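You operate a simulated robot arm through the tools that you are given. There is no shell and no other tool.

You run a simulated robot arm. Do the job below in one go: nothing can be reset, and whatever is moved stays where it is left.

Task
Measure the cream tube. Stand it on the job ticket if the size matches, else put it back.
Fine: close the caliper to 0 mm after.

It is judged by the outcome, as a careful person would: the job done as asked, and still so three seconds after it is handed in. It fails if anything else is knocked over, pushed out of place, dropped, spilled or broken.

Robot
A 7-joint arm with a three-finger gripper, fixed in place. Base frame: the origin is on the floor under the middle of its stand, x ahead of it, y to its left, z up; the work surface is at about z = 870. Units: mm, rad, N and s.
It reaches about 1342 mm from its shoulder. Its first joint turns from -2.897 to 2.897 rad. Payload 2.69 kg.
Tool frame: the origin (TCP) lies between the finger pads and is the grasp point; the fingertips stand 30 mm ahead of it; z points along the fingers, y is the line along which they close. The gripper opens to 128 mm; its body begins 117 mm behind the TCP.
Orientation is that of the tool frame in the base frame, as a unit quaternion [x, y, z, w]. With the fingers straight down and closing along the base's y, the tool's x points along the base's -x, its y along +y and its z along -z.

Tools
- The arm moves only by the tool move_arm. Its argument "deltas" is a list that holds one entry, the list of rows, each a list of 7 numbers: the shift along the tool's x, y, z in units of 20 mm (1.0 is 20 mm), then the turn, a rotation vector about the tool's x, y, z in units of 8 degrees (1.0 is 8 degrees), then the finger opening in mm, from 0 to 128. In form: [[[tx, ty, tz, ax, ay, az, claw], ...]]. A call has 1 to 20 rows; each row shifts and turns the commanded pose from where the row before left it, along the tool's axes as they then stand. A call with a number of a shift or a turn outside -1 to 1 is refused whole. A row lasts 0.2 s, in which the tool goes at most 50 mm and 0.15 rad; a call with a longer step from one row to the next is refused whole, and so is a gripper value outside its range. A pose out of reach is approached as far as the arm can. The call stops where the force on the tool passes 40 N (or 10 N more than at its start, if that is more) or the arm is blocked; 0.2 s more then pass. The fingers move at their own pace (about 127 mm/s each) and stop on an object; they squeeze with about 26 N. The grip force told is the motor's: it shows also when the fingers shut on nothing. Time passes only in rows, and 0.2 s behind the last, so rows that do not move let the fingers close. The reply holds the time, the measured pose of the TCP, the force on the tool along the base axes, the opening and the grip force, in the units named above and with some noise, with the torque about the TCP (base axes, N m) and any sound that the robot's microphone picked up, and new pictures: "pictures" is both (left out), scene, wrist or none.
- Cameras (640 x 400 px; columns grow to the right, rows downward): "scene" is fixed at [220.8, 498.3, 1462.7]; the picture's right is [-0.73, -0.69, 0.00], its down [-0.41, 0.44, -0.80] and it looks along [0.55, -0.58, -0.61] (base axes); focal length 347 px, centre (320, 200). "wrist" rides on the gripper at [58, 54, -131] in the tool frame; the picture's right is [-0.68, 0.74, 0.00], its down [-0.62, -0.57, -0.55] and it looks along [-0.40, -0.37, 0.84] (tool axes); focal length 234 px, centre (320, 200). There is no depth. A picture from a camera that has moved, and an enlarged one, comes with that camera's place and axes in the base frame and with its lens.
- raise_lower(by): moves the trunk up (or, below 0, down) by that many mm; the arm rides with it, the base frame stays. It gives what a move gives, with no picture.
- inspect(camera, box): a new picture of the part [left, top, right, bottom] of that camera's present view, enlarged. No time passes.
- close_job(): hands the job in; it is judged then, once.

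Places have to be worked out from the pictures, the camera data and where the tool is seen. Open the gripper and draw the arm clear of the work before you hand the job in, unless the task says otherwise.

The tools are called after "Emit:" by a JSON object that holds its "op" and its "data". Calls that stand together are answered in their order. move_arm: Moves the arm, as the interface text tells. Its arguments: {"type":"object","properties":{"deltas":{"type":"array","items":{"type":"array","items":{"type":"array","items":{"type":"number"}}}},"pictures":{"type":"string","enum":["both","scene","wrist","none"]}},"required":["deltas"]} The other tools are called the same way: raise_lower (by) moves the trunk up or down; inspect (camera, box) takes an enlarged picture of a part of a camera's view; close_job () hands the job in.

At the start:

```text
t: 0.0
eef_pos: [721.0, 44.4, 1150.2]
tool_rot: [0.0, 1.0, -0.001, 0.0]
ft_force: [-0.1, -0.3, -0.9]
moment: [0.01, 0.0, -0.02]
gripper_width: 128.1
finger_force: 0.2
trunk travel left (down, up): [-150.0, 200.0]
```

scene: 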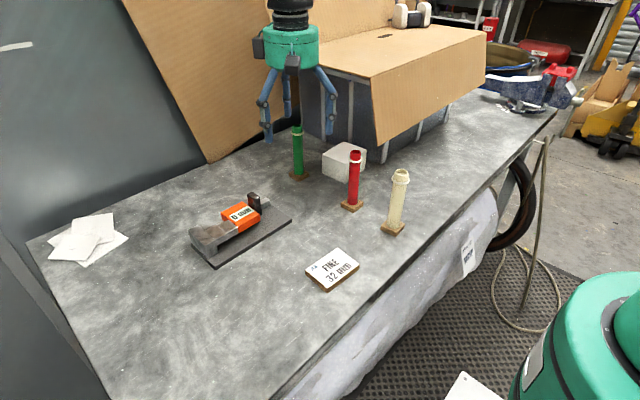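
wrist: 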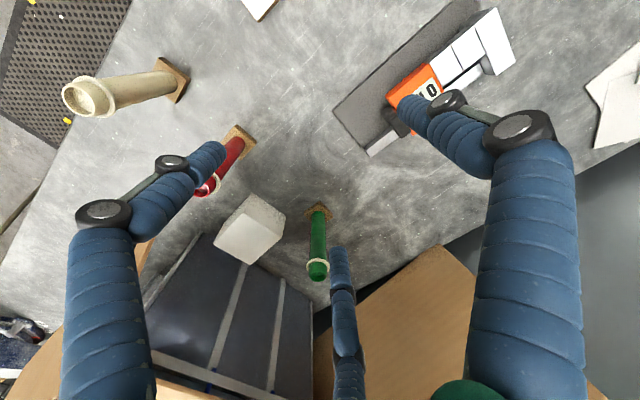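

I start by looking closely at the caliper, the ticket and the tubes before moving anything.

Emit:
{"op": "inspect", "data": {"camera": "scene", "box": [180, 180, 300, 270]}}

Emit:
{"op": "inspect", "data": {"camera": "scene", "box": [300, 140, 420, 300]}}

Emit:
{"op": "inspect", "data": {"camera": "wrist", "box": [320, 0, 530, 170]}}

Emit:
{"op": "inspect", "data": {"camera": "wrist", "box": [40, 0, 280, 160]}}

```text
4.44 times, centred on (240, 225) of scene
camera zoom: at [220.8, 498.3, 1462.7], right [-0.73, -0.69, 0.0], down [-0.41, 0.44, -0.8], along [0.55, -0.58, -0.61], focal length 1543 px, centre (676, 89)
```

zoom: 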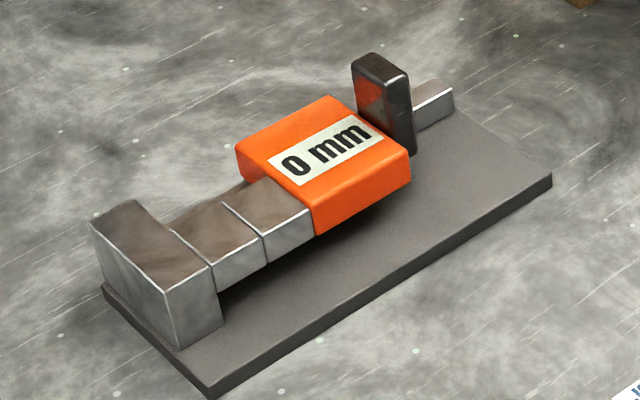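

```text
2.50 times, centred on (360, 220) of scene
camera zoom: at [220.8, 498.3, 1462.7], right [-0.73, -0.69, 0.0], down [-0.41, 0.44, -0.8], along [0.55, -0.58, -0.61], focal length 868 px, centre (220, 150)
```

zoom: 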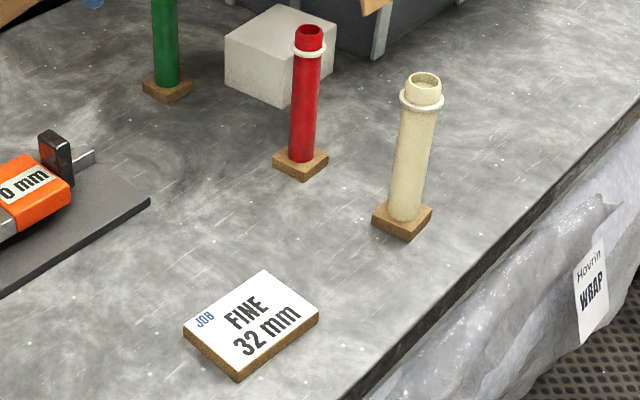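

```text
2.35 times, centred on (425, 85) of wrist
camera zoom: at [661.4, 97.6, 1280.6], right [0.68, 0.74, 0.0], down [0.62, -0.57, 0.55], along [0.4, -0.37, -0.84], focal length 551 px, centre (73, 471)
```

zoom: 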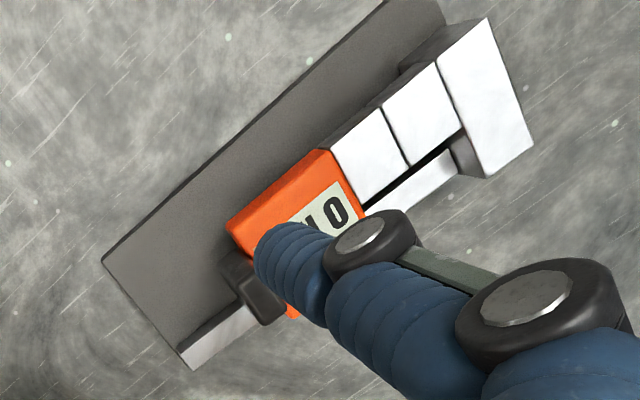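

```text
2.50 times, centred on (160, 80) of wrist
camera zoom: at [661.4, 97.6, 1280.6], right [0.68, 0.74, 0.0], down [0.62, -0.57, 0.55], along [0.4, -0.37, -0.84], focal length 585 px, centre (720, 500)
```

zoom: 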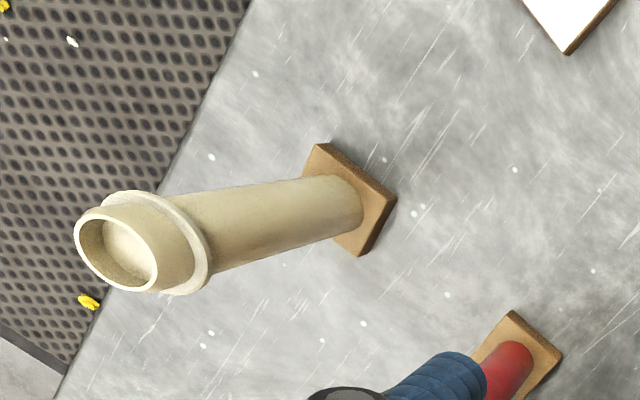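

The ticket reads "FINE 32 mm". The caliper lies along base y (plate about x 746–851, y 48–276) with its jaws at the y+ end, and the cream tube stands near (535, -103). I move the arm so the wrist camera sees the caliper without a finger in the way.

Emit:
{"op": "move_arm", "data": {"deltas": [[[0.1, 1, 0, 0, 0, 0, 128], [0.1, 1, 0, 0, 0, 0, 128], [0.1, 1, 0, 0, 0, 0, 128], [0.1, 1, 0, 0, 0, 0, 128], [0.1, 1, 0, 0, 0, 0, 128], [0.1, 1, 0, 0, 0, 0, 128], [0.1, 1, 0, 0, 0, 0, 128], [0.1, 1, 0, 0, 0, 0, 128], [0.1, 1, 0, 0, 0, 0, 128], [0.1, 1, 0, 0, 0, 0, 128], [0, 0, 0, 0, 0, 0, 128], [0, 0, 0, 0, 0, 0, 128]]], "pictures": "both"}}

```text
t: 2.6
eef_pos: [698.3, 242.4, 1150.3]
tool_rot: [0.0, 1.0, 0.0, 0.0]
ft_force: [-0.2, 1.0, 1.3]
moment: [0.0, 0.01, 0.0]
gripper_width: 128.1
finger_force: 0.0
trunk travel left (down, up): [-150.0, 200.0]
camera wrist: at [641.7, 297.2, 1280.6], right [0.68, 0.74, 0.0], down [0.62, -0.57, 0.55], along [0.4, -0.37, -0.84], focal length 234 px, centre (320, 200)
```

scene: 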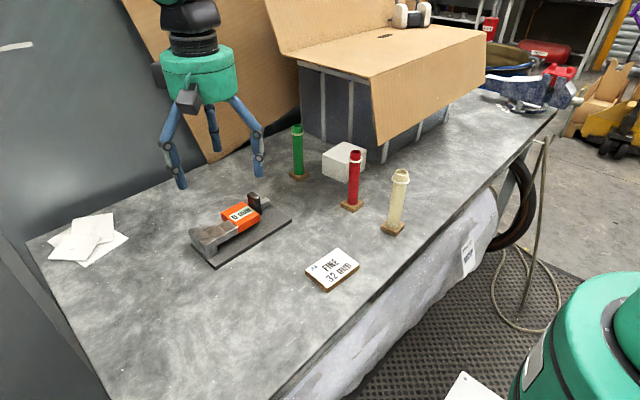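
wrist: 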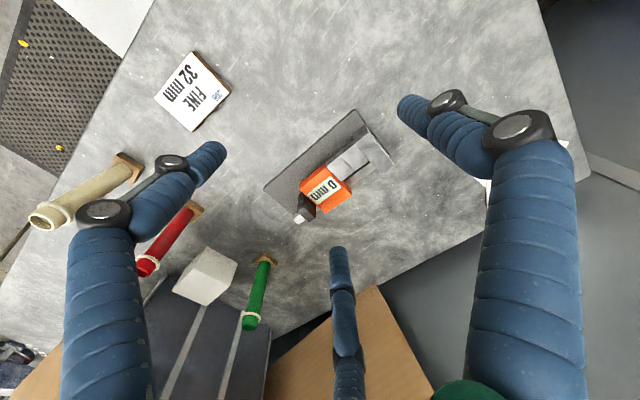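

Emit:
{"op": "inspect", "data": {"camera": "wrist", "box": [250, 100, 410, 230]}}

Emit:
{"op": "inspect", "data": {"camera": "wrist", "box": [140, 40, 240, 140]}}

Emit:
{"op": "inspect", "data": {"camera": "scene", "box": [365, 155, 425, 245]}}

```text
3.08 times, centred on (330, 165) of wrist
camera zoom: at [641.7, 297.2, 1280.6], right [0.68, 0.74, 0.0], down [0.62, -0.57, 0.55], along [0.4, -0.37, -0.84], focal length 720 px, centre (289, 308)
```

zoom: 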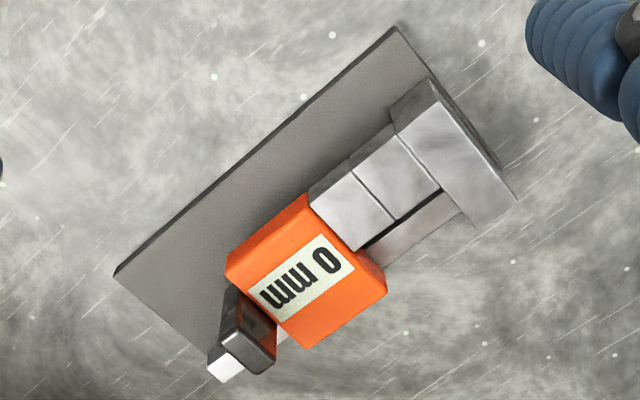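

```text
4.00 times, centred on (190, 90) of wrist
camera zoom: at [641.7, 297.2, 1280.6], right [0.68, 0.74, 0.0], down [0.62, -0.57, 0.55], along [0.4, -0.37, -0.84], focal length 937 px, centre (840, 640)
```

zoom: 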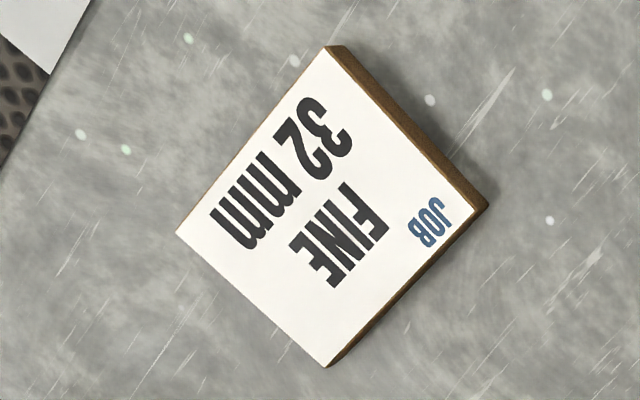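

```text
4.44 times, centred on (395, 200) of scene
camera zoom: at [220.8, 498.3, 1462.7], right [-0.73, -0.69, 0.0], down [-0.41, 0.44, -0.8], along [0.55, -0.58, -0.61], focal length 1543 px, centre (-13, 200)
```

zoom: 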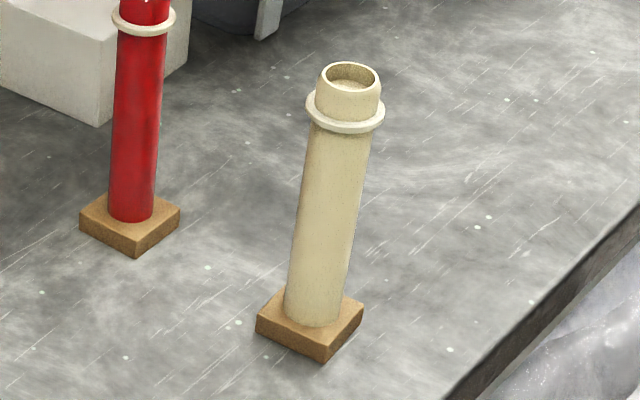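

The caliper, display and ticket can now be read clearly. I enlarge the black slider post and the jaws to work out their heights.

Emit:
{"op": "inspect", "data": {"camera": "wrist", "box": [285, 155, 345, 230]}}

Emit:
{"op": "inspect", "data": {"camera": "wrist", "box": [320, 105, 390, 180]}}

Emit:
{"op": "inspect", "data": {"camera": "scene", "box": [180, 180, 300, 270]}}

Emit:
{"op": "inspect", "data": {"camera": "wrist", "box": [20, 140, 230, 280]}}

```text
5.33 times, centred on (315, 192) of wrist
camera zoom: at [641.7, 297.2, 1280.6], right [0.68, 0.74, 0.0], down [0.62, -0.57, 0.55], along [0.4, -0.37, -0.84], focal length 1249 px, centre (347, 240)
```

zoom: 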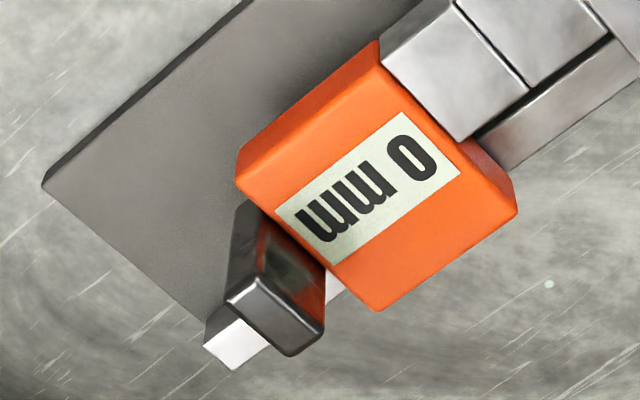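

```text
5.33 times, centred on (355, 142) of wrist
camera zoom: at [641.7, 297.2, 1280.6], right [0.68, 0.74, 0.0], down [0.62, -0.57, 0.55], along [0.4, -0.37, -0.84], focal length 1249 px, centre (133, 507)
```

zoom: 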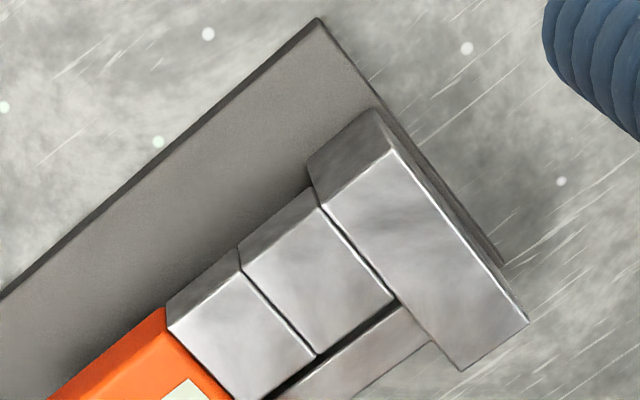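

```text
4.44 times, centred on (240, 225) of scene
camera zoom: at [220.8, 498.3, 1462.7], right [-0.73, -0.69, 0.0], down [-0.41, 0.44, -0.8], along [0.55, -0.58, -0.61], focal length 1543 px, centre (676, 89)
```

zoom: 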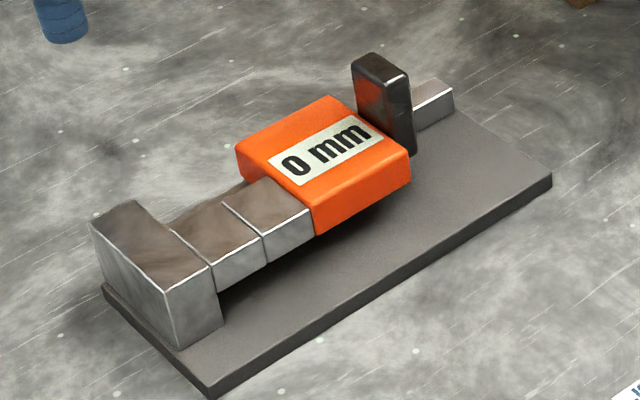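

```text
2.86 times, centred on (125, 210) of wrist
camera zoom: at [641.7, 297.2, 1280.6], right [0.68, 0.74, 0.0], down [0.62, -0.57, 0.55], along [0.4, -0.37, -0.84], focal length 669 px, centre (877, 171)
```

zoom: 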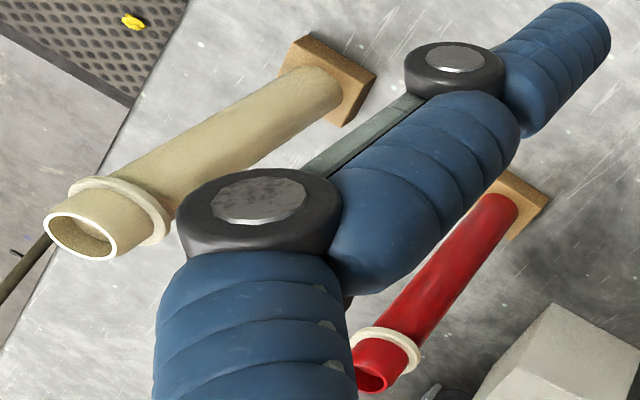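

The jaws meet at about y=223 (x 771–808, z about 910–928), and the slider post top is near (798, 123, 967). Before touching anything I close the fingers here in free air to see how the three fingertips move.

Emit:
{"op": "move_arm", "data": {"deltas": [[[0, 0, 0, 0, 0, 0, 32], [0, 0, 0, 0, 0, 0, 32], [0, 0, 0, 0, 0, 0, 32], [0, 0, 0, 0, 0, 0, 32]]], "pictures": "both"}}

Emit:
{"op": "move_arm", "data": {"deltas": [[[0, 0, 0, 0, 0, 0, 0], [0, 0, 0, 0, 0, 0, 0], [0, 0, 0, 0, 0, 0, 0], [0, 0, 0, 0, 0, 0, 0]]], "pictures": "both"}}

```text
t: 3.6
eef_pos: [700.1, 243.1, 1150.4]
tool_rot: [0.0, 1.0, 0.0, 0.001]
ft_force: [0.3, -0.5, 0.3]
moment: [-0.01, -0.01, 0.01]
gripper_width: 31.7
finger_force: 0.0
trunk travel left (down, up): [-150.0, 200.0]
camera wrist: at [641.7, 297.2, 1280.6], right [0.68, 0.74, 0.0], down [0.62, -0.57, 0.55], along [0.4, -0.37, -0.84], focal length 234 px, centre (320, 200)
```

scene: 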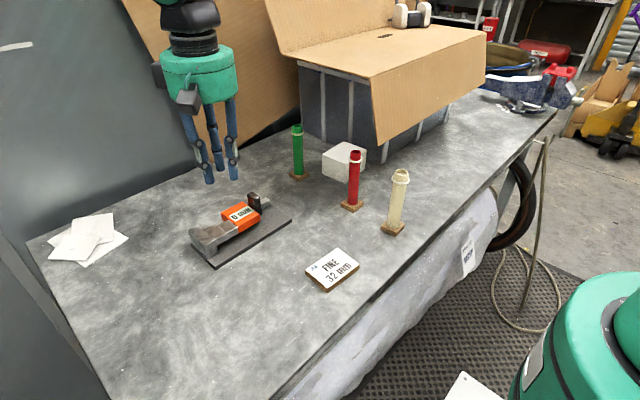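
wrist: 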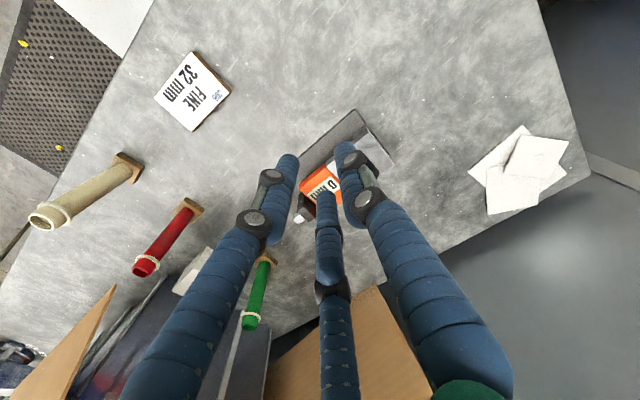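

```text
t: 4.6
eef_pos: [699.5, 244.3, 1150.1]
tool_rot: [0.0, 1.0, -0.001, 0.0]
ft_force: [-0.1, 0.0, 0.4]
moment: [0.0, -0.01, -0.02]
gripper_width: 2.4
finger_force: 26.3
trunk travel left (down, up): [-150.0, 200.0]
camera wrist: at [641.7, 297.2, 1280.6], right [0.68, 0.74, 0.0], down [0.62, -0.57, 0.55], along [0.4, -0.37, -0.84], focal length 234 px, centre (320, 200)
```

scene: 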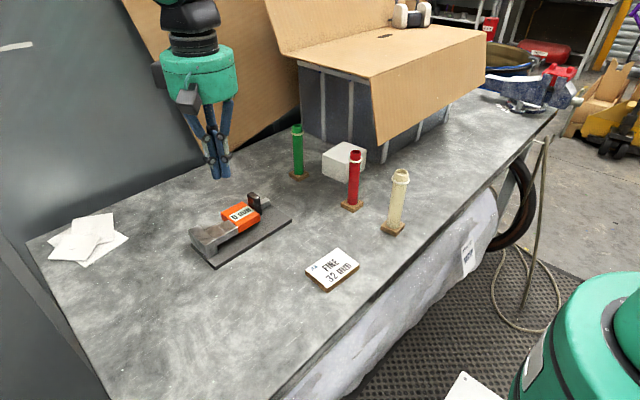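
wrist: 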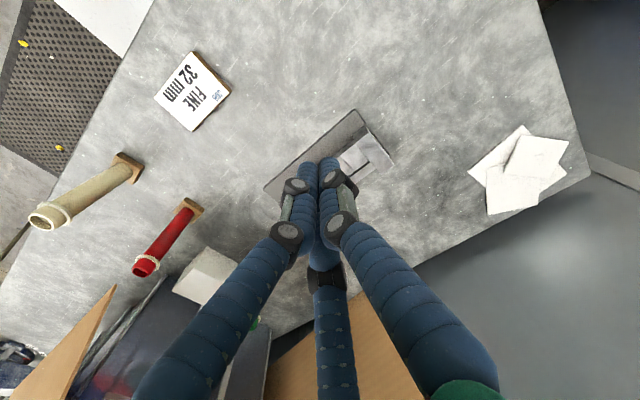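

The fingers close radially, three-jaw style, into a compact bundle. I enlarge the closed tips in the scene view to calibrate the camera against the known TCP.

Emit:
{"op": "inspect", "data": {"camera": "scene", "box": [170, 90, 270, 190]}}

Emit:
{"op": "inspect", "data": {"camera": "wrist", "box": [260, 130, 400, 280]}}

```text
4.00 times, centred on (220, 140) of scene
camera zoom: at [220.8, 498.3, 1462.7], right [-0.73, -0.69, 0.0], down [-0.41, 0.44, -0.8], along [0.55, -0.58, -0.61], focal length 1389 px, centre (720, 440)
```

zoom: 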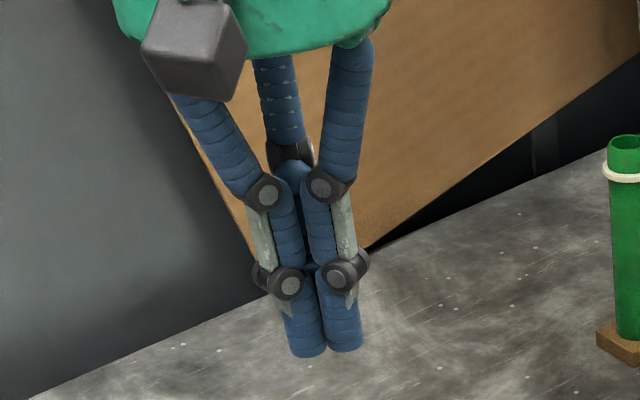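

```text
2.67 times, centred on (330, 205) of wrist
camera zoom: at [641.7, 297.2, 1280.6], right [0.68, 0.74, 0.0], down [0.62, -0.57, 0.55], along [0.4, -0.37, -0.84], focal length 624 px, centre (293, 187)
```

zoom: 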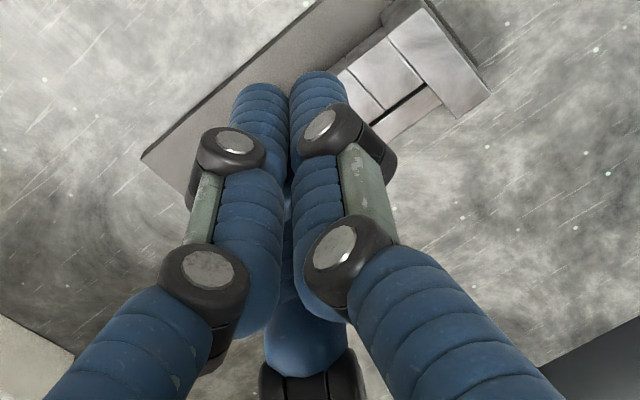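

Calibration agrees to about 2 mm; each finger tip is about 16 mm thick, so the closed bundle reaches 12.6 mm toward -y from the TCP. I go above the orange slider, on the +y side of the black post, and check alignment before pushing it open.

Emit:
{"op": "move_arm", "data": {"deltas": [[[-1, -0.8, 0, 0, 0, 0, 0], [-1, -0.8, 0, 0, 0, 0, 0], [-1, -0.8, 0, 0, 0, 0, 0], [-1, -0.8, 0, 0, 0, 0, 0], [-0.9, -0.55, 0, 0, 0, 0, 0], [0, 0, 1, 0, 0, 0, 0], [0, 0, 1, 0, 0, 0, 0], [0, 0, 1, 0, 0, 0, 0], [0, 0, 1, 0, 0, 0, 0], [0, 0, 1, 0, 0, 0, 0], [0, 0, 1, 0, 0, 0, 0], [0, 0, 1, 0, 0, 0, 0], [0, 0, 0, 0, 0, 0, 0]]], "pictures": "both"}}

Emit:
{"op": "inspect", "data": {"camera": "scene", "box": [180, 130, 320, 270]}}

Emit:
{"op": "inspect", "data": {"camera": "wrist", "box": [240, 100, 420, 280]}}

```text
t: 7.4
eef_pos: [798.1, 168.6, 1010.9]
tool_rot: [0.0, 1.0, -0.001, -0.001]
ft_force: [0.0, 0.1, -0.1]
moment: [0.01, 0.01, 0.03]
gripper_width: 2.3
finger_force: 25.7
trunk travel left (down, up): [-150.0, 200.0]
camera wrist: at [739.7, 222.9, 1141.5], right [0.68, 0.74, 0.0], down [0.62, -0.57, 0.55], along [0.4, -0.37, -0.84], focal length 234 px, centre (320, 200)
```

scene: 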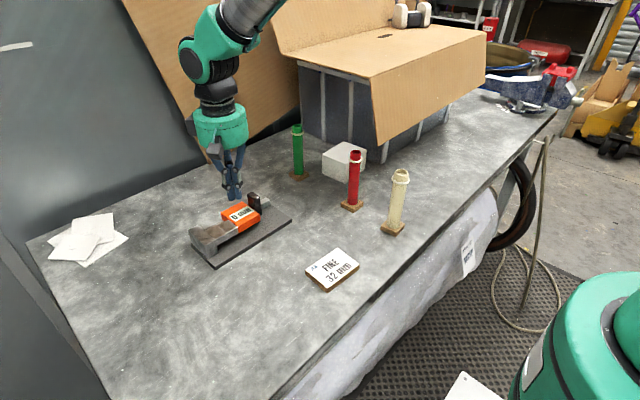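
wrist: 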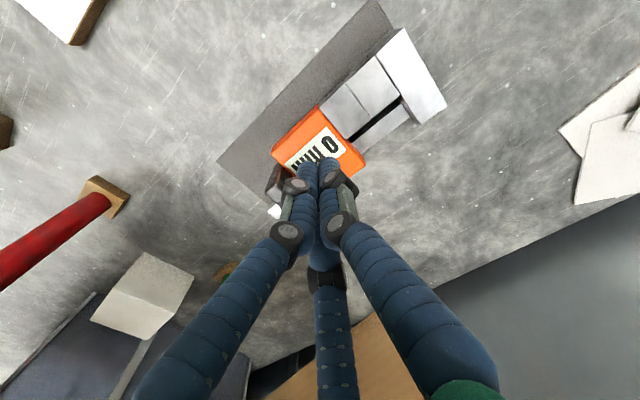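

```text
2.86 times, centred on (250, 200) of scene
camera zoom: at [220.8, 498.3, 1462.7], right [-0.73, -0.69, 0.0], down [-0.41, 0.44, -0.8], along [0.55, -0.58, -0.61], focal length 992 px, centre (520, 200)
```

zoom: 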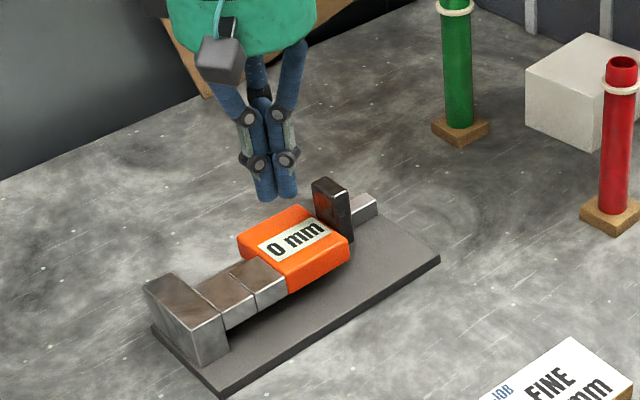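

```text
2.22 times, centred on (330, 190) of wrist
camera zoom: at [739.7, 222.9, 1141.5], right [0.68, 0.74, 0.0], down [0.62, -0.57, 0.55], along [0.4, -0.37, -0.84], focal length 520 px, centre (298, 222)
```

zoom: 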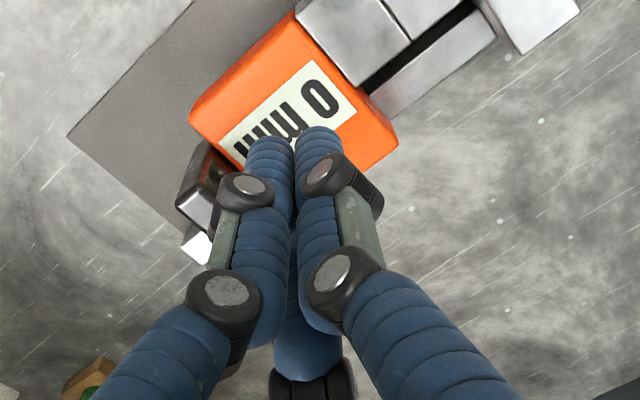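

The tips are centred over the slider and clear of the post. I lower to tip height about z=946 (above the orange body, below the post top) and approach the post gently.

Emit:
{"op": "move_arm", "data": {"deltas": [[[0, 0, 0.6, 0, 0, 0, 0], [0, 0, 0.6, 0, 0, 0, 0], [0, 0, 0.55, 0, 0, 0, 0], [0, -0.4, 0, 0, 0, 0, 0], [0, -0.3, 0, 0, 0, 0, 0], [0, 0, 0, 0, 0, 0, 0]]], "pictures": "both"}}

Emit:
{"op": "inspect", "data": {"camera": "scene", "box": [190, 150, 300, 260]}}

Emit:
{"op": "inspect", "data": {"camera": "wrist", "box": [240, 100, 420, 280]}}

```text
t: 8.8
eef_pos: [796.9, 155.6, 974.8]
tool_rot: [0.0, 1.0, -0.001, 0.0]
ft_force: [0.2, -0.5, 0.9]
moment: [0.02, 0.0, 0.01]
gripper_width: 2.4
finger_force: 26.0
trunk travel left (down, up): [-150.0, 200.0]
camera wrist: at [739.3, 208.6, 1105.8], right [0.68, 0.74, 0.0], down [0.62, -0.57, 0.55], along [0.4, -0.37, -0.84], focal length 234 px, centre (320, 200)
```

scene: 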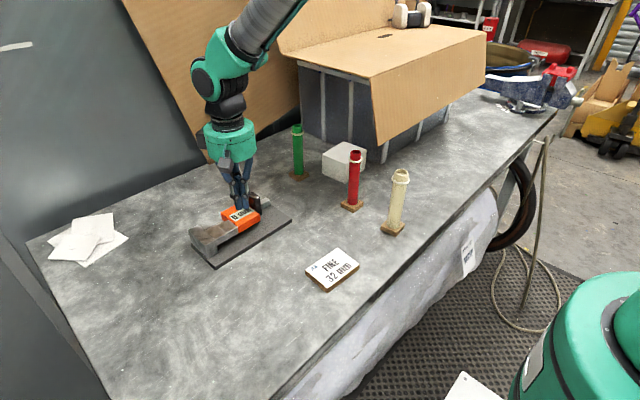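
wrist: 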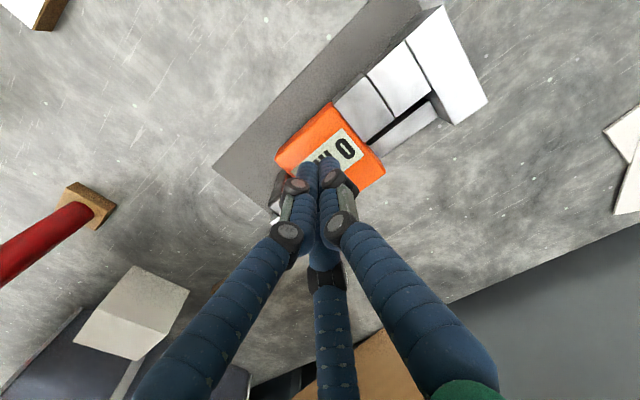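

```text
3.64 times, centred on (245, 205) of scene
camera zoom: at [220.8, 498.3, 1462.7], right [-0.73, -0.69, 0.0], down [-0.41, 0.44, -0.8], along [0.55, -0.58, -0.61], focal length 1263 px, centre (593, 182)
```

zoom: 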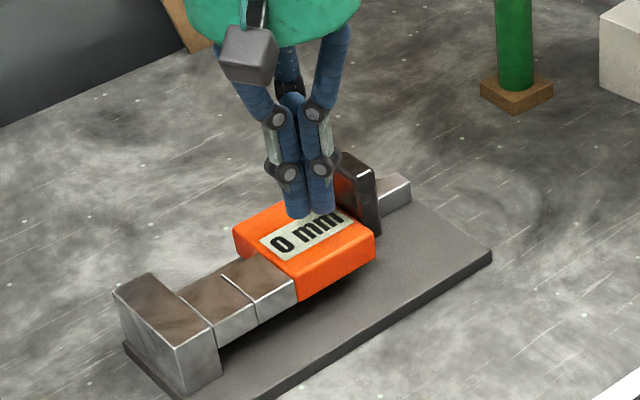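

```text
2.22 times, centred on (330, 190) of wrist
camera zoom: at [739.3, 208.6, 1105.8], right [0.68, 0.74, 0.0], down [0.62, -0.57, 0.55], along [0.4, -0.37, -0.84], focal length 520 px, centre (298, 222)
```

zoom: 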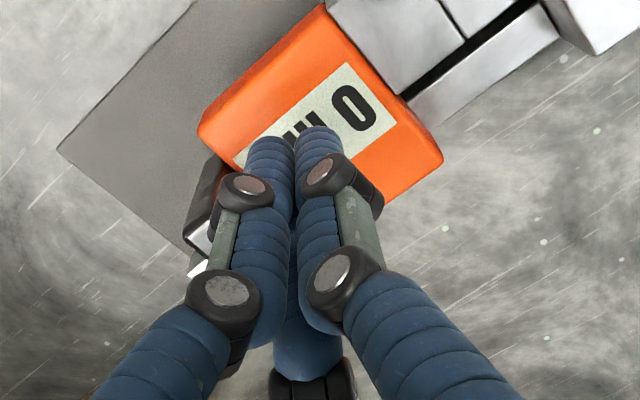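

No contact yet; the post is roughly 10 mm ahead. I push slowly toward -y in 5 mm rows.

Emit:
{"op": "move_arm", "data": {"deltas": [[[0, -0.25, 0, 0, 0, 0, 0], [0, -0.25, 0, 0, 0, 0, 0], [0, -0.25, 0, 0, 0, 0, 0], [0, -0.25, 0, 0, 0, 0, 0], [0, -0.25, 0, 0, 0, 0, 0], [0, 0, 0, 0, 0, 0, 0]]], "pictures": "both"}}

Emit:
{"op": "inspect", "data": {"camera": "scene", "box": [190, 150, 300, 260]}}

Emit:
{"op": "inspect", "data": {"camera": "wrist", "box": [240, 60, 420, 240]}}

```text
t: 10.2
eef_pos: [798.1, 129.8, 974.8]
tool_rot: [0.0, 1.0, 0.001, 0.0]
ft_force: [0.0, 0.1, -0.5]
moment: [-0.01, -0.03, 0.0]
gripper_width: 2.4
finger_force: 25.9
trunk travel left (down, up): [-150.0, 200.0]
camera wrist: at [739.4, 183.9, 1106.1], right [0.68, 0.74, 0.0], down [0.62, -0.57, 0.55], along [0.4, -0.37, -0.84], focal length 234 px, centre (320, 200)
```

scene: 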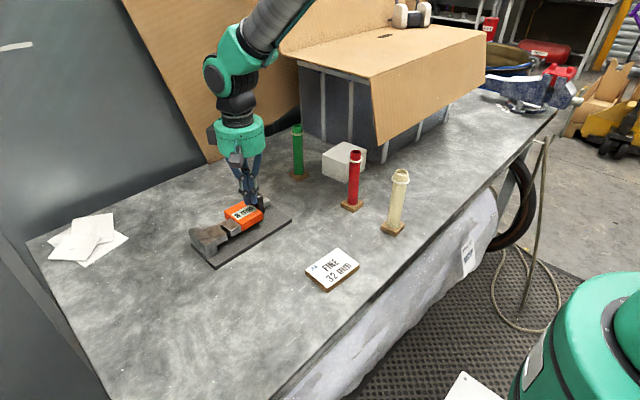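
wrist: 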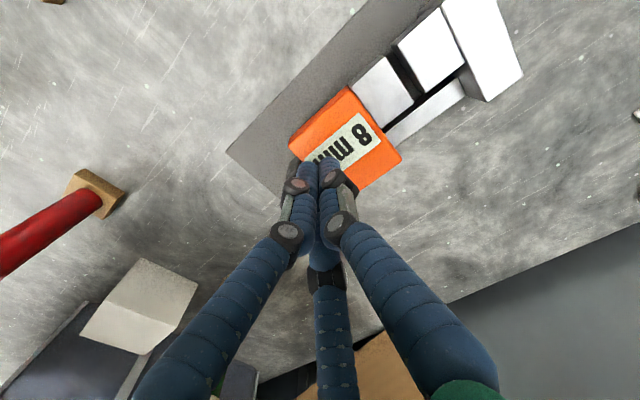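

```text
3.64 times, centred on (245, 205) of scene
camera zoom: at [220.8, 498.3, 1462.7], right [-0.73, -0.69, 0.0], down [-0.41, 0.44, -0.8], along [0.55, -0.58, -0.61], focal length 1263 px, centre (593, 182)
```

zoom: 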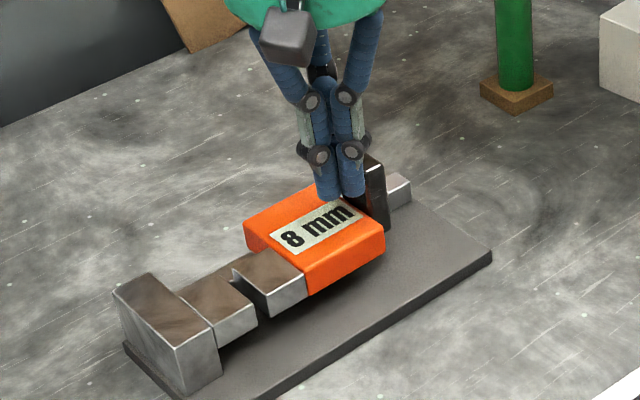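

```text
2.22 times, centred on (330, 150) of wrist
camera zoom: at [739.4, 183.9, 1106.1], right [0.68, 0.74, 0.0], down [0.62, -0.57, 0.55], along [0.4, -0.37, -0.84], focal length 520 px, centre (298, 311)
```

zoom: 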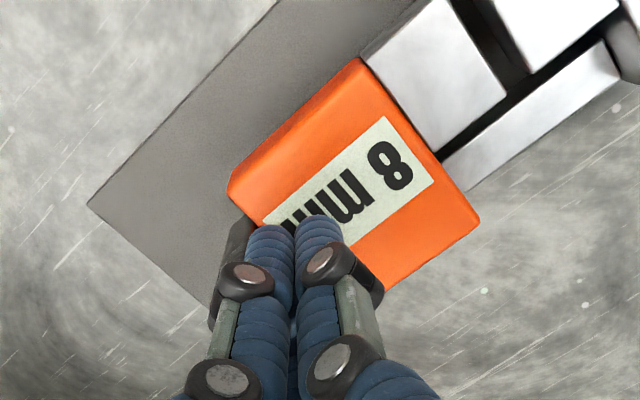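

The slider moves freely and the display is live at 8 mm. I push on another 42 mm to open the jaws to about 50 mm.

Emit:
{"op": "move_arm", "data": {"deltas": [[[0, -0.3, 0, 0, 0, 0, 0], [0, -0.3, 0, 0, 0, 0, 0], [0, -0.3, 0, 0, 0, 0, 0], [0, -0.3, 0, 0, 0, 0, 0], [0, -0.3, 0, 0, 0, 0, 0], [0, -0.3, 0, 0, 0, 0, 0], [0, -0.3, 0, 0, 0, 0, 0], [0, 0, 0, 0, 0, 0, 0]]], "pictures": "both"}}

Emit:
{"op": "inspect", "data": {"camera": "scene", "box": [190, 150, 300, 260]}}

```text
t: 12.0
eef_pos: [797.2, 88.0, 975.6]
tool_rot: [0.0, 1.0, 0.0, 0.0]
ft_force: [0.6, 0.7, 0.0]
moment: [0.02, 0.0, -0.05]
gripper_width: 2.3
finger_force: 26.2
trunk travel left (down, up): [-150.0, 200.0]
camera wrist: at [739.3, 142.1, 1105.3], right [0.68, 0.74, 0.0], down [0.62, -0.57, 0.55], along [0.4, -0.37, -0.84], focal length 234 px, centre (320, 200)
```

scene: 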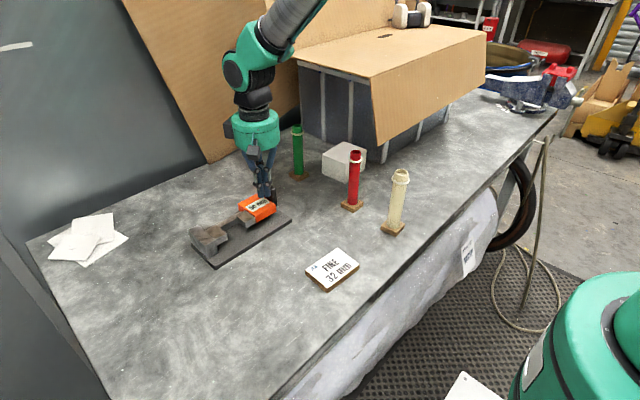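
wrist: 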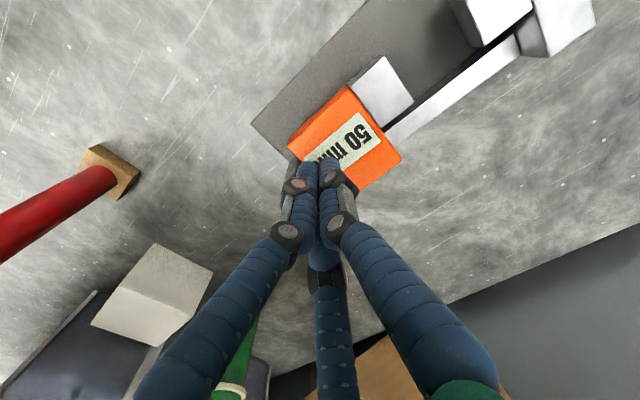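

```text
3.64 times, centred on (245, 205) of scene
camera zoom: at [220.8, 498.3, 1462.7], right [-0.73, -0.69, 0.0], down [-0.41, 0.44, -0.8], along [0.55, -0.58, -0.61], focal length 1263 px, centre (593, 182)
```

zoom: 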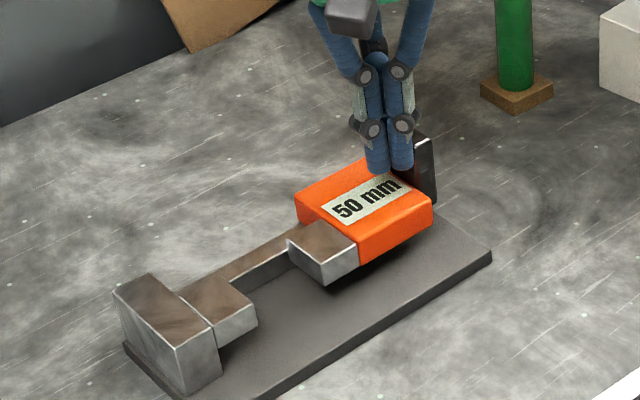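

The display shows 50 mm. I open it 6 mm more for clearance, then back off and lift clear so I can fetch the tube.

Emit:
{"op": "move_arm", "data": {"deltas": [[[0, -0.2, 0, 0, 0, 0, 0], [0, -0.15, 0, 0, 0, 0, 0], [0, 0, 0, 0, 0, 0, 0], [0, 0.4, 0, 0, 0, 0, 0], [0, 0.4, 0, 0, 0, 0, 0], [0, 0, -1, 0, 0, 0, 0], [0, 0, -1, 0, 0, 0, 0], [0, 0, -1, 0, 0, 0, 0], [0, 0, -1, 0, 0, 0, 0], [0, 0, -1, 0, 0, 0, 0], [0, 0, -1, 0, 0, 0, 0], [0, 0, -1, 0, 0, 0, 0], [0, 0, -1, 0, 0, 0, 0], [0, 0, -1, 0, 0, 0, 0], [0, 0, 0, 0, 0, 0, 0]]], "pictures": "both"}}

Emit:
{"op": "inspect", "data": {"camera": "scene", "box": [180, 170, 310, 275]}}

Emit:
{"op": "inspect", "data": {"camera": "wrist", "box": [280, 30, 480, 180]}}

```text
t: 15.2
eef_pos: [795.9, 95.7, 1154.2]
tool_rot: [0.0, 1.0, 0.0, 0.001]
ft_force: [0.3, 0.4, 0.0]
moment: [-0.01, -0.02, 0.0]
gripper_width: 2.3
finger_force: 26.3
trunk travel left (down, up): [-150.0, 200.0]
camera wrist: at [737.6, 150.2, 1285.7], right [0.68, 0.74, 0.0], down [0.62, -0.57, 0.55], along [0.4, -0.37, -0.84], focal length 234 px, centre (320, 200)
```

scene: 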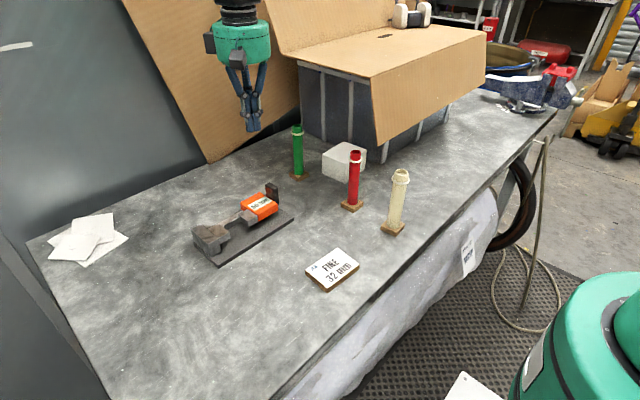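
wrist: 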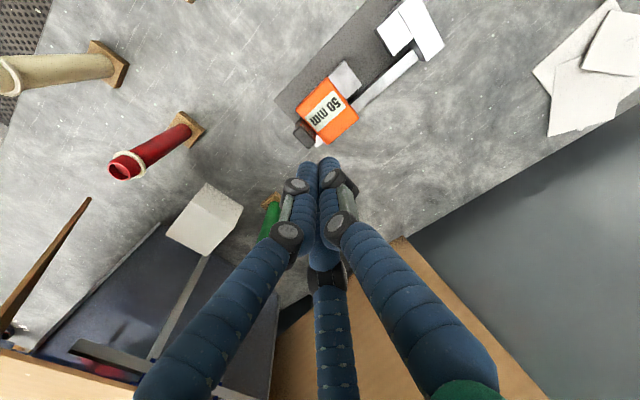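

```text
3.81 times, centred on (245, 222) of scene
camera zoom: at [220.8, 498.3, 1462.7], right [-0.73, -0.69, 0.0], down [-0.41, 0.44, -0.8], along [0.55, -0.58, -0.61], focal length 1323 px, centre (606, 114)
```

zoom: 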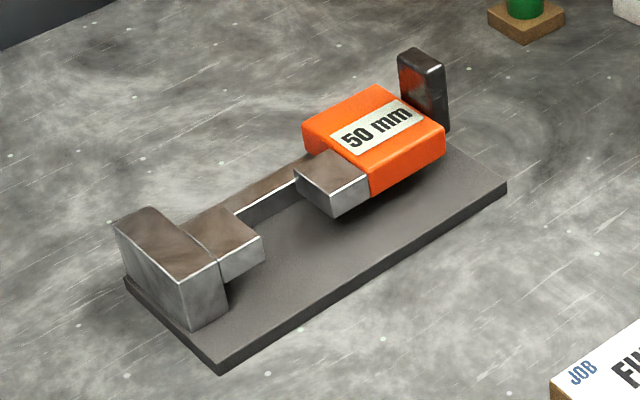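

```text
2.67 times, centred on (380, 105) of wrist
camera zoom: at [737.6, 150.2, 1285.7], right [0.68, 0.74, 0.0], down [0.62, -0.57, 0.55], along [0.4, -0.37, -0.84], focal length 624 px, centre (160, 453)
```

zoom: 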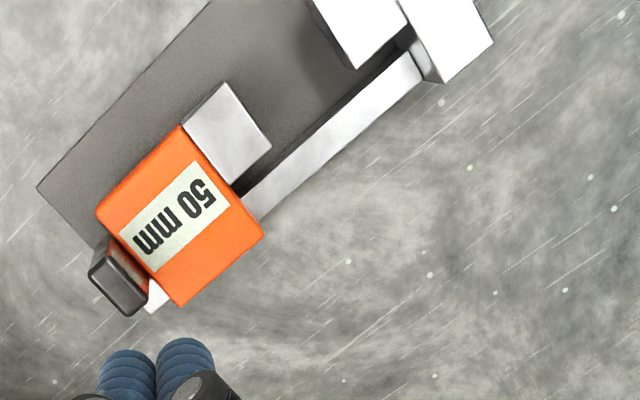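

The display stayed at 50 mm, so that is the travel stop, and the last few millimetres slid the whole caliper about 7 mm toward -y. I'll push it back to its original place once it is closed, checking against the first picture. Now I go to look at the cream tube with open fingers.

Emit:
{"op": "move_arm", "data": {"deltas": [[[0.986, -0.45, 0, 0, 0, 0, 90], [0.986, -0.45, 0, 0, 0, 0, 90], [0.986, -0.45, 0, 0, 0, 0, 90], [0.986, -0.45, 0, 0, 0, 0, 90], [0.986, -0.45, 0, 0, 0, 0, 90], [0.986, -0.45, 0, 0, 0, 0, 90], [0.986, -0.45, 0, 0, 0, 0, 90], [0.986, -0.45, 0, 0, 0, 0, 90], [0.986, -0.45, 0, 0, 0, 0, 90], [0.986, -0.45, 0, 0, 0, 0, 90], [0.986, -0.45, 0, 0, 0, 0, 90], [0.986, -0.45, 0, 0, 0, 0, 90], [0.986, -0.45, 0, 0, 0, 0, 90], [0.986, -0.45, 0, 0, 0, 0, 90], [0, 0, 0, 0, 0, 0, 90], [0, 0, 0, 0, 0, 0, 90]]], "pictures": "both"}}

Emit:
{"op": "inspect", "data": {"camera": "wrist", "box": [230, 100, 390, 230]}}

```text
t: 18.6
eef_pos: [521.7, -29.2, 1154.1]
tool_rot: [-0.001, 1.0, 0.0, 0.0]
ft_force: [-0.5, 0.2, 0.1]
moment: [0.0, 0.04, -0.01]
gripper_width: 90.1
finger_force: 0.0
trunk travel left (down, up): [-150.0, 200.0]
camera wrist: at [462.9, 23.8, 1285.2], right [0.68, 0.74, 0.0], down [0.62, -0.57, 0.55], along [0.4, -0.37, -0.84], focal length 234 px, centre (320, 200)
```

scene: 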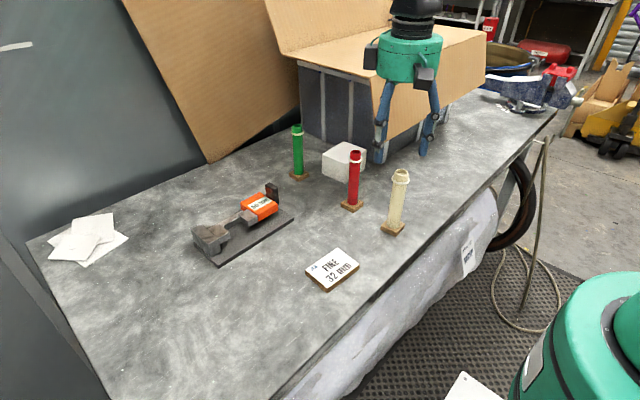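
wrist: 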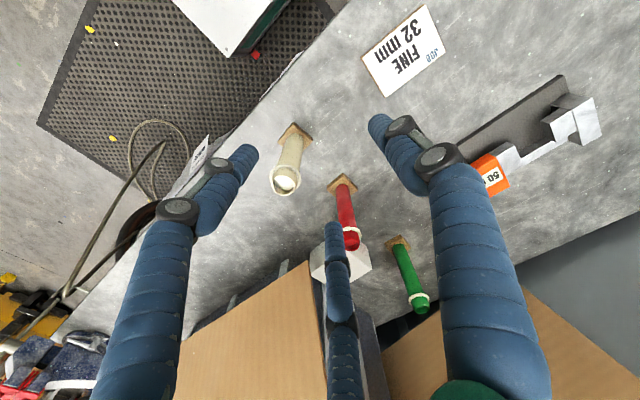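

```text
3.08 times, centred on (310, 165) of wrist
camera zoom: at [462.9, 23.8, 1285.2], right [0.68, 0.74, 0.0], down [0.62, -0.57, 0.55], along [0.4, -0.37, -0.84], focal length 720 px, centre (351, 308)
```

zoom: 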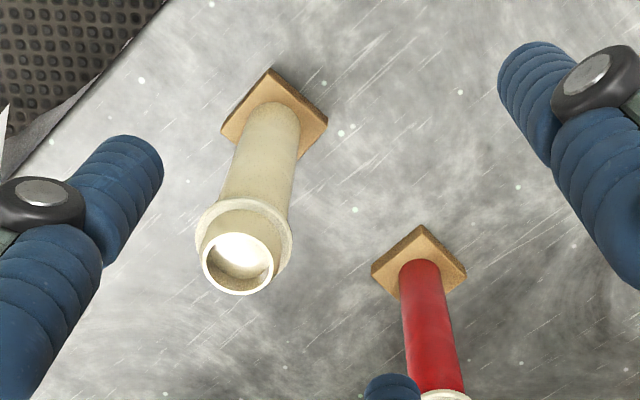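

The tube axis comes out near (534, -101) with its top at about z=1044 and the collar near z=1020. Before grasping I close the fingers in the air to about 32 mm, to see whether the middle finger segments would clear the collar.

Emit:
{"op": "move_arm", "data": {"deltas": [[[0, 0, 0, 0, 0, 0, 33], [0, 0, 0, 0, 0, 0, 33], [0, 0, 0, 0, 0, 0, 33]]], "pictures": "scene"}}

Emit:
{"op": "inspect", "data": {"camera": "scene", "box": [345, 30, 475, 165]}}

Emit:
{"op": "inspect", "data": {"camera": "wrist", "box": [230, 100, 410, 320]}}

```text
t: 19.4
eef_pos: [521.0, -29.9, 1154.1]
tool_rot: [0.0, 1.0, 0.0, 0.0]
ft_force: [-0.1, 0.1, -0.6]
moment: [-0.04, 0.01, 0.04]
gripper_width: 33.2
finger_force: 0.0
trunk travel left (down, up): [-150.0, 200.0]
```

scene: 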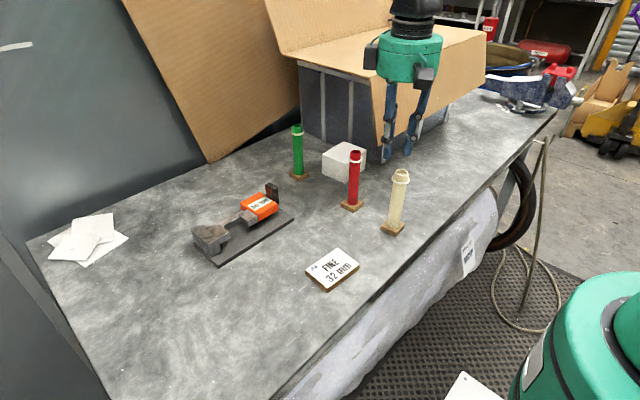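

```text
2.96 times, centred on (410, 98) of scene
camera zoom: at [220.8, 498.3, 1462.7], right [-0.73, -0.69, 0.0], down [-0.41, 0.44, -0.8], along [0.55, -0.58, -0.61], focal length 1029 px, centre (53, 504)
```

zoom: 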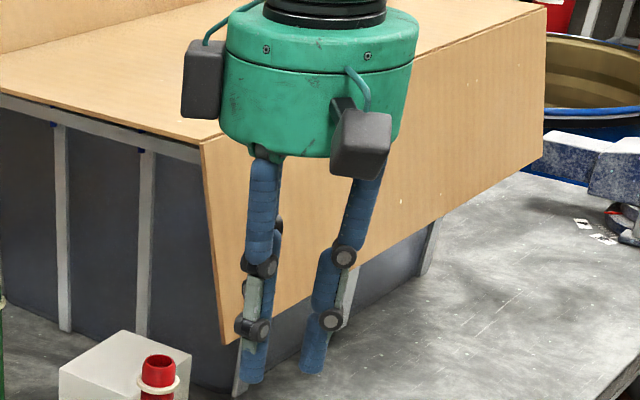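

```text
1.82 times, centred on (320, 210) of wrist
camera zoom: at [462.9, 23.8, 1285.3], right [0.68, 0.74, 0.0], down [0.62, -0.57, 0.55], along [0.4, -0.37, -0.84], focal length 426 px, centre (320, 182)
```

zoom: 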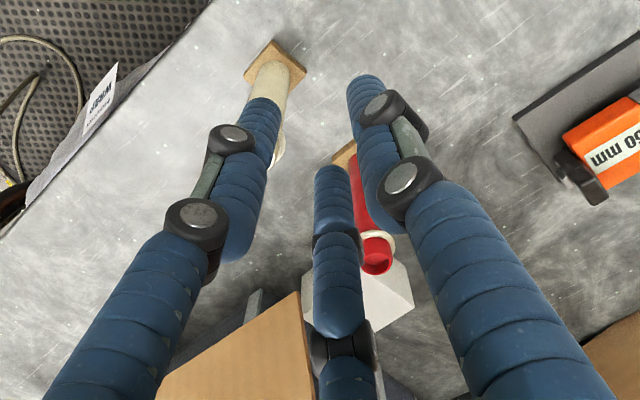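

At this width the distal and middle segments run parallel, so they would meet the 41 mm collar first. I therefore grip at the collar (z about 1026), where the tube hangs upright and the fingertips stay well above the caliper jaws. I open and centre over the tube first.

Emit:
{"op": "move_arm", "data": {"deltas": [[[0, 0, 0, 0, 0, 0, 90], [0, 0, 0, 0, 0, 0, 90], [-0.2, -0.9, 0, 0, 0, 0, 90], [-0.2, -0.9, 0, 0, 0, 0, 90], [-0.2, -0.9, 0, 0, 0, 0, 90], [-0.055, -0.87, 0, 0, 0, 0, 90], [0, 0, 0, 0, 0, 0, 90], [0, 0, 0, 0, 0, 0, 90]]], "pictures": "both"}}

Emit:
{"op": "inspect", "data": {"camera": "wrist", "box": [220, 80, 420, 280]}}

Emit:
{"op": "inspect", "data": {"camera": "scene", "box": [330, 70, 480, 250]}}

```text
t: 21.2
eef_pos: [535.2, -100.9, 1155.5]
tool_rot: [0.0, 1.0, 0.0, 0.0]
ft_force: [0.3, -0.4, -0.2]
moment: [0.03, -0.01, -0.01]
gripper_width: 90.0
finger_force: 0.0
trunk travel left (down, up): [-150.0, 200.0]
camera wrist: at [476.7, -47.0, 1285.5], right [0.68, 0.74, 0.0], down [0.62, -0.57, 0.55], along [0.4, -0.37, -0.84], focal length 234 px, centre (320, 200)
```

scene: 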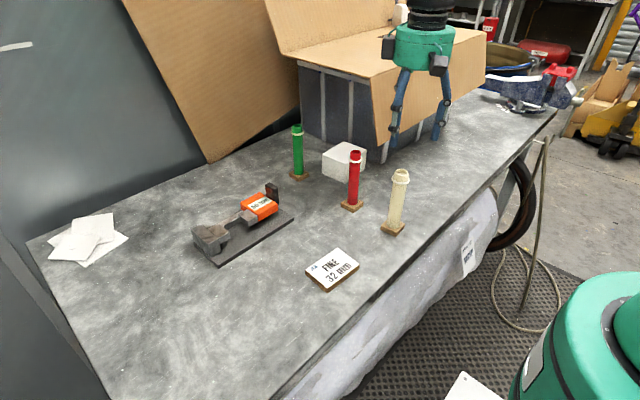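
wrist: 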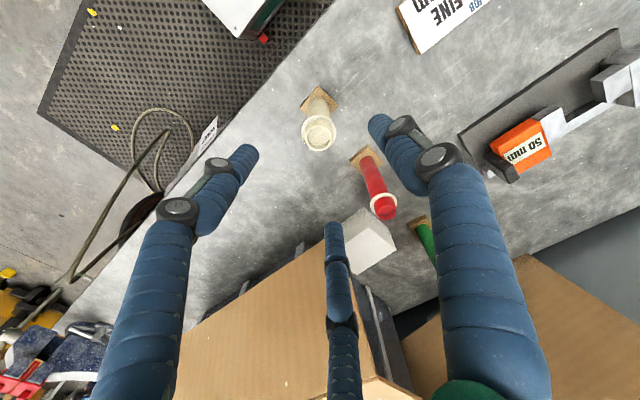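

```text
2.00 times, centred on (320, 180) of wrist
camera zoom: at [476.7, -47.0, 1285.5], right [0.68, 0.74, 0.0], down [0.62, -0.57, 0.55], along [0.4, -0.37, -0.84], focal length 468 px, centre (320, 240)
```

zoom: 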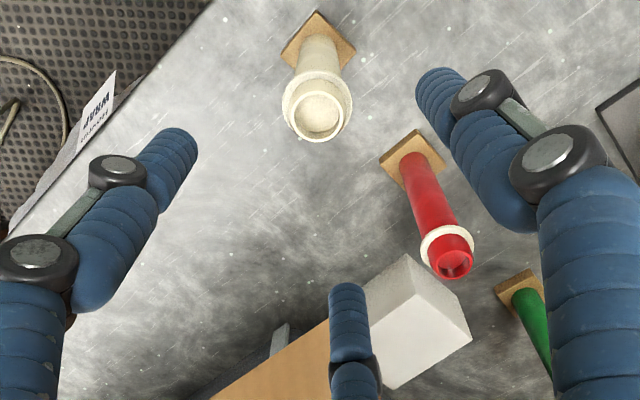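

```text
2.22 times, centred on (405, 160) of scene
camera zoom: at [220.8, 498.3, 1462.7], right [-0.73, -0.69, 0.0], down [-0.41, 0.44, -0.8], along [0.55, -0.58, -0.61], focal length 772 px, centre (131, 289)
```

zoom: 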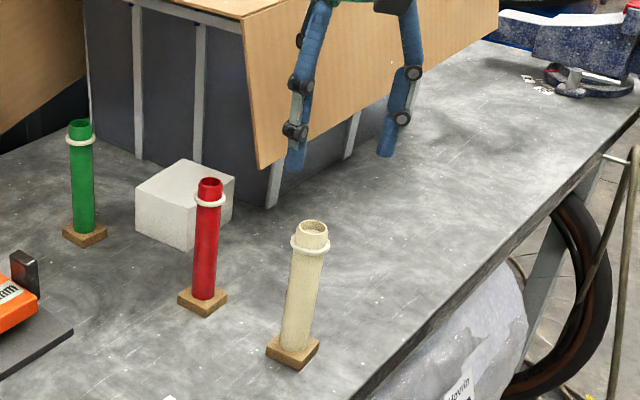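

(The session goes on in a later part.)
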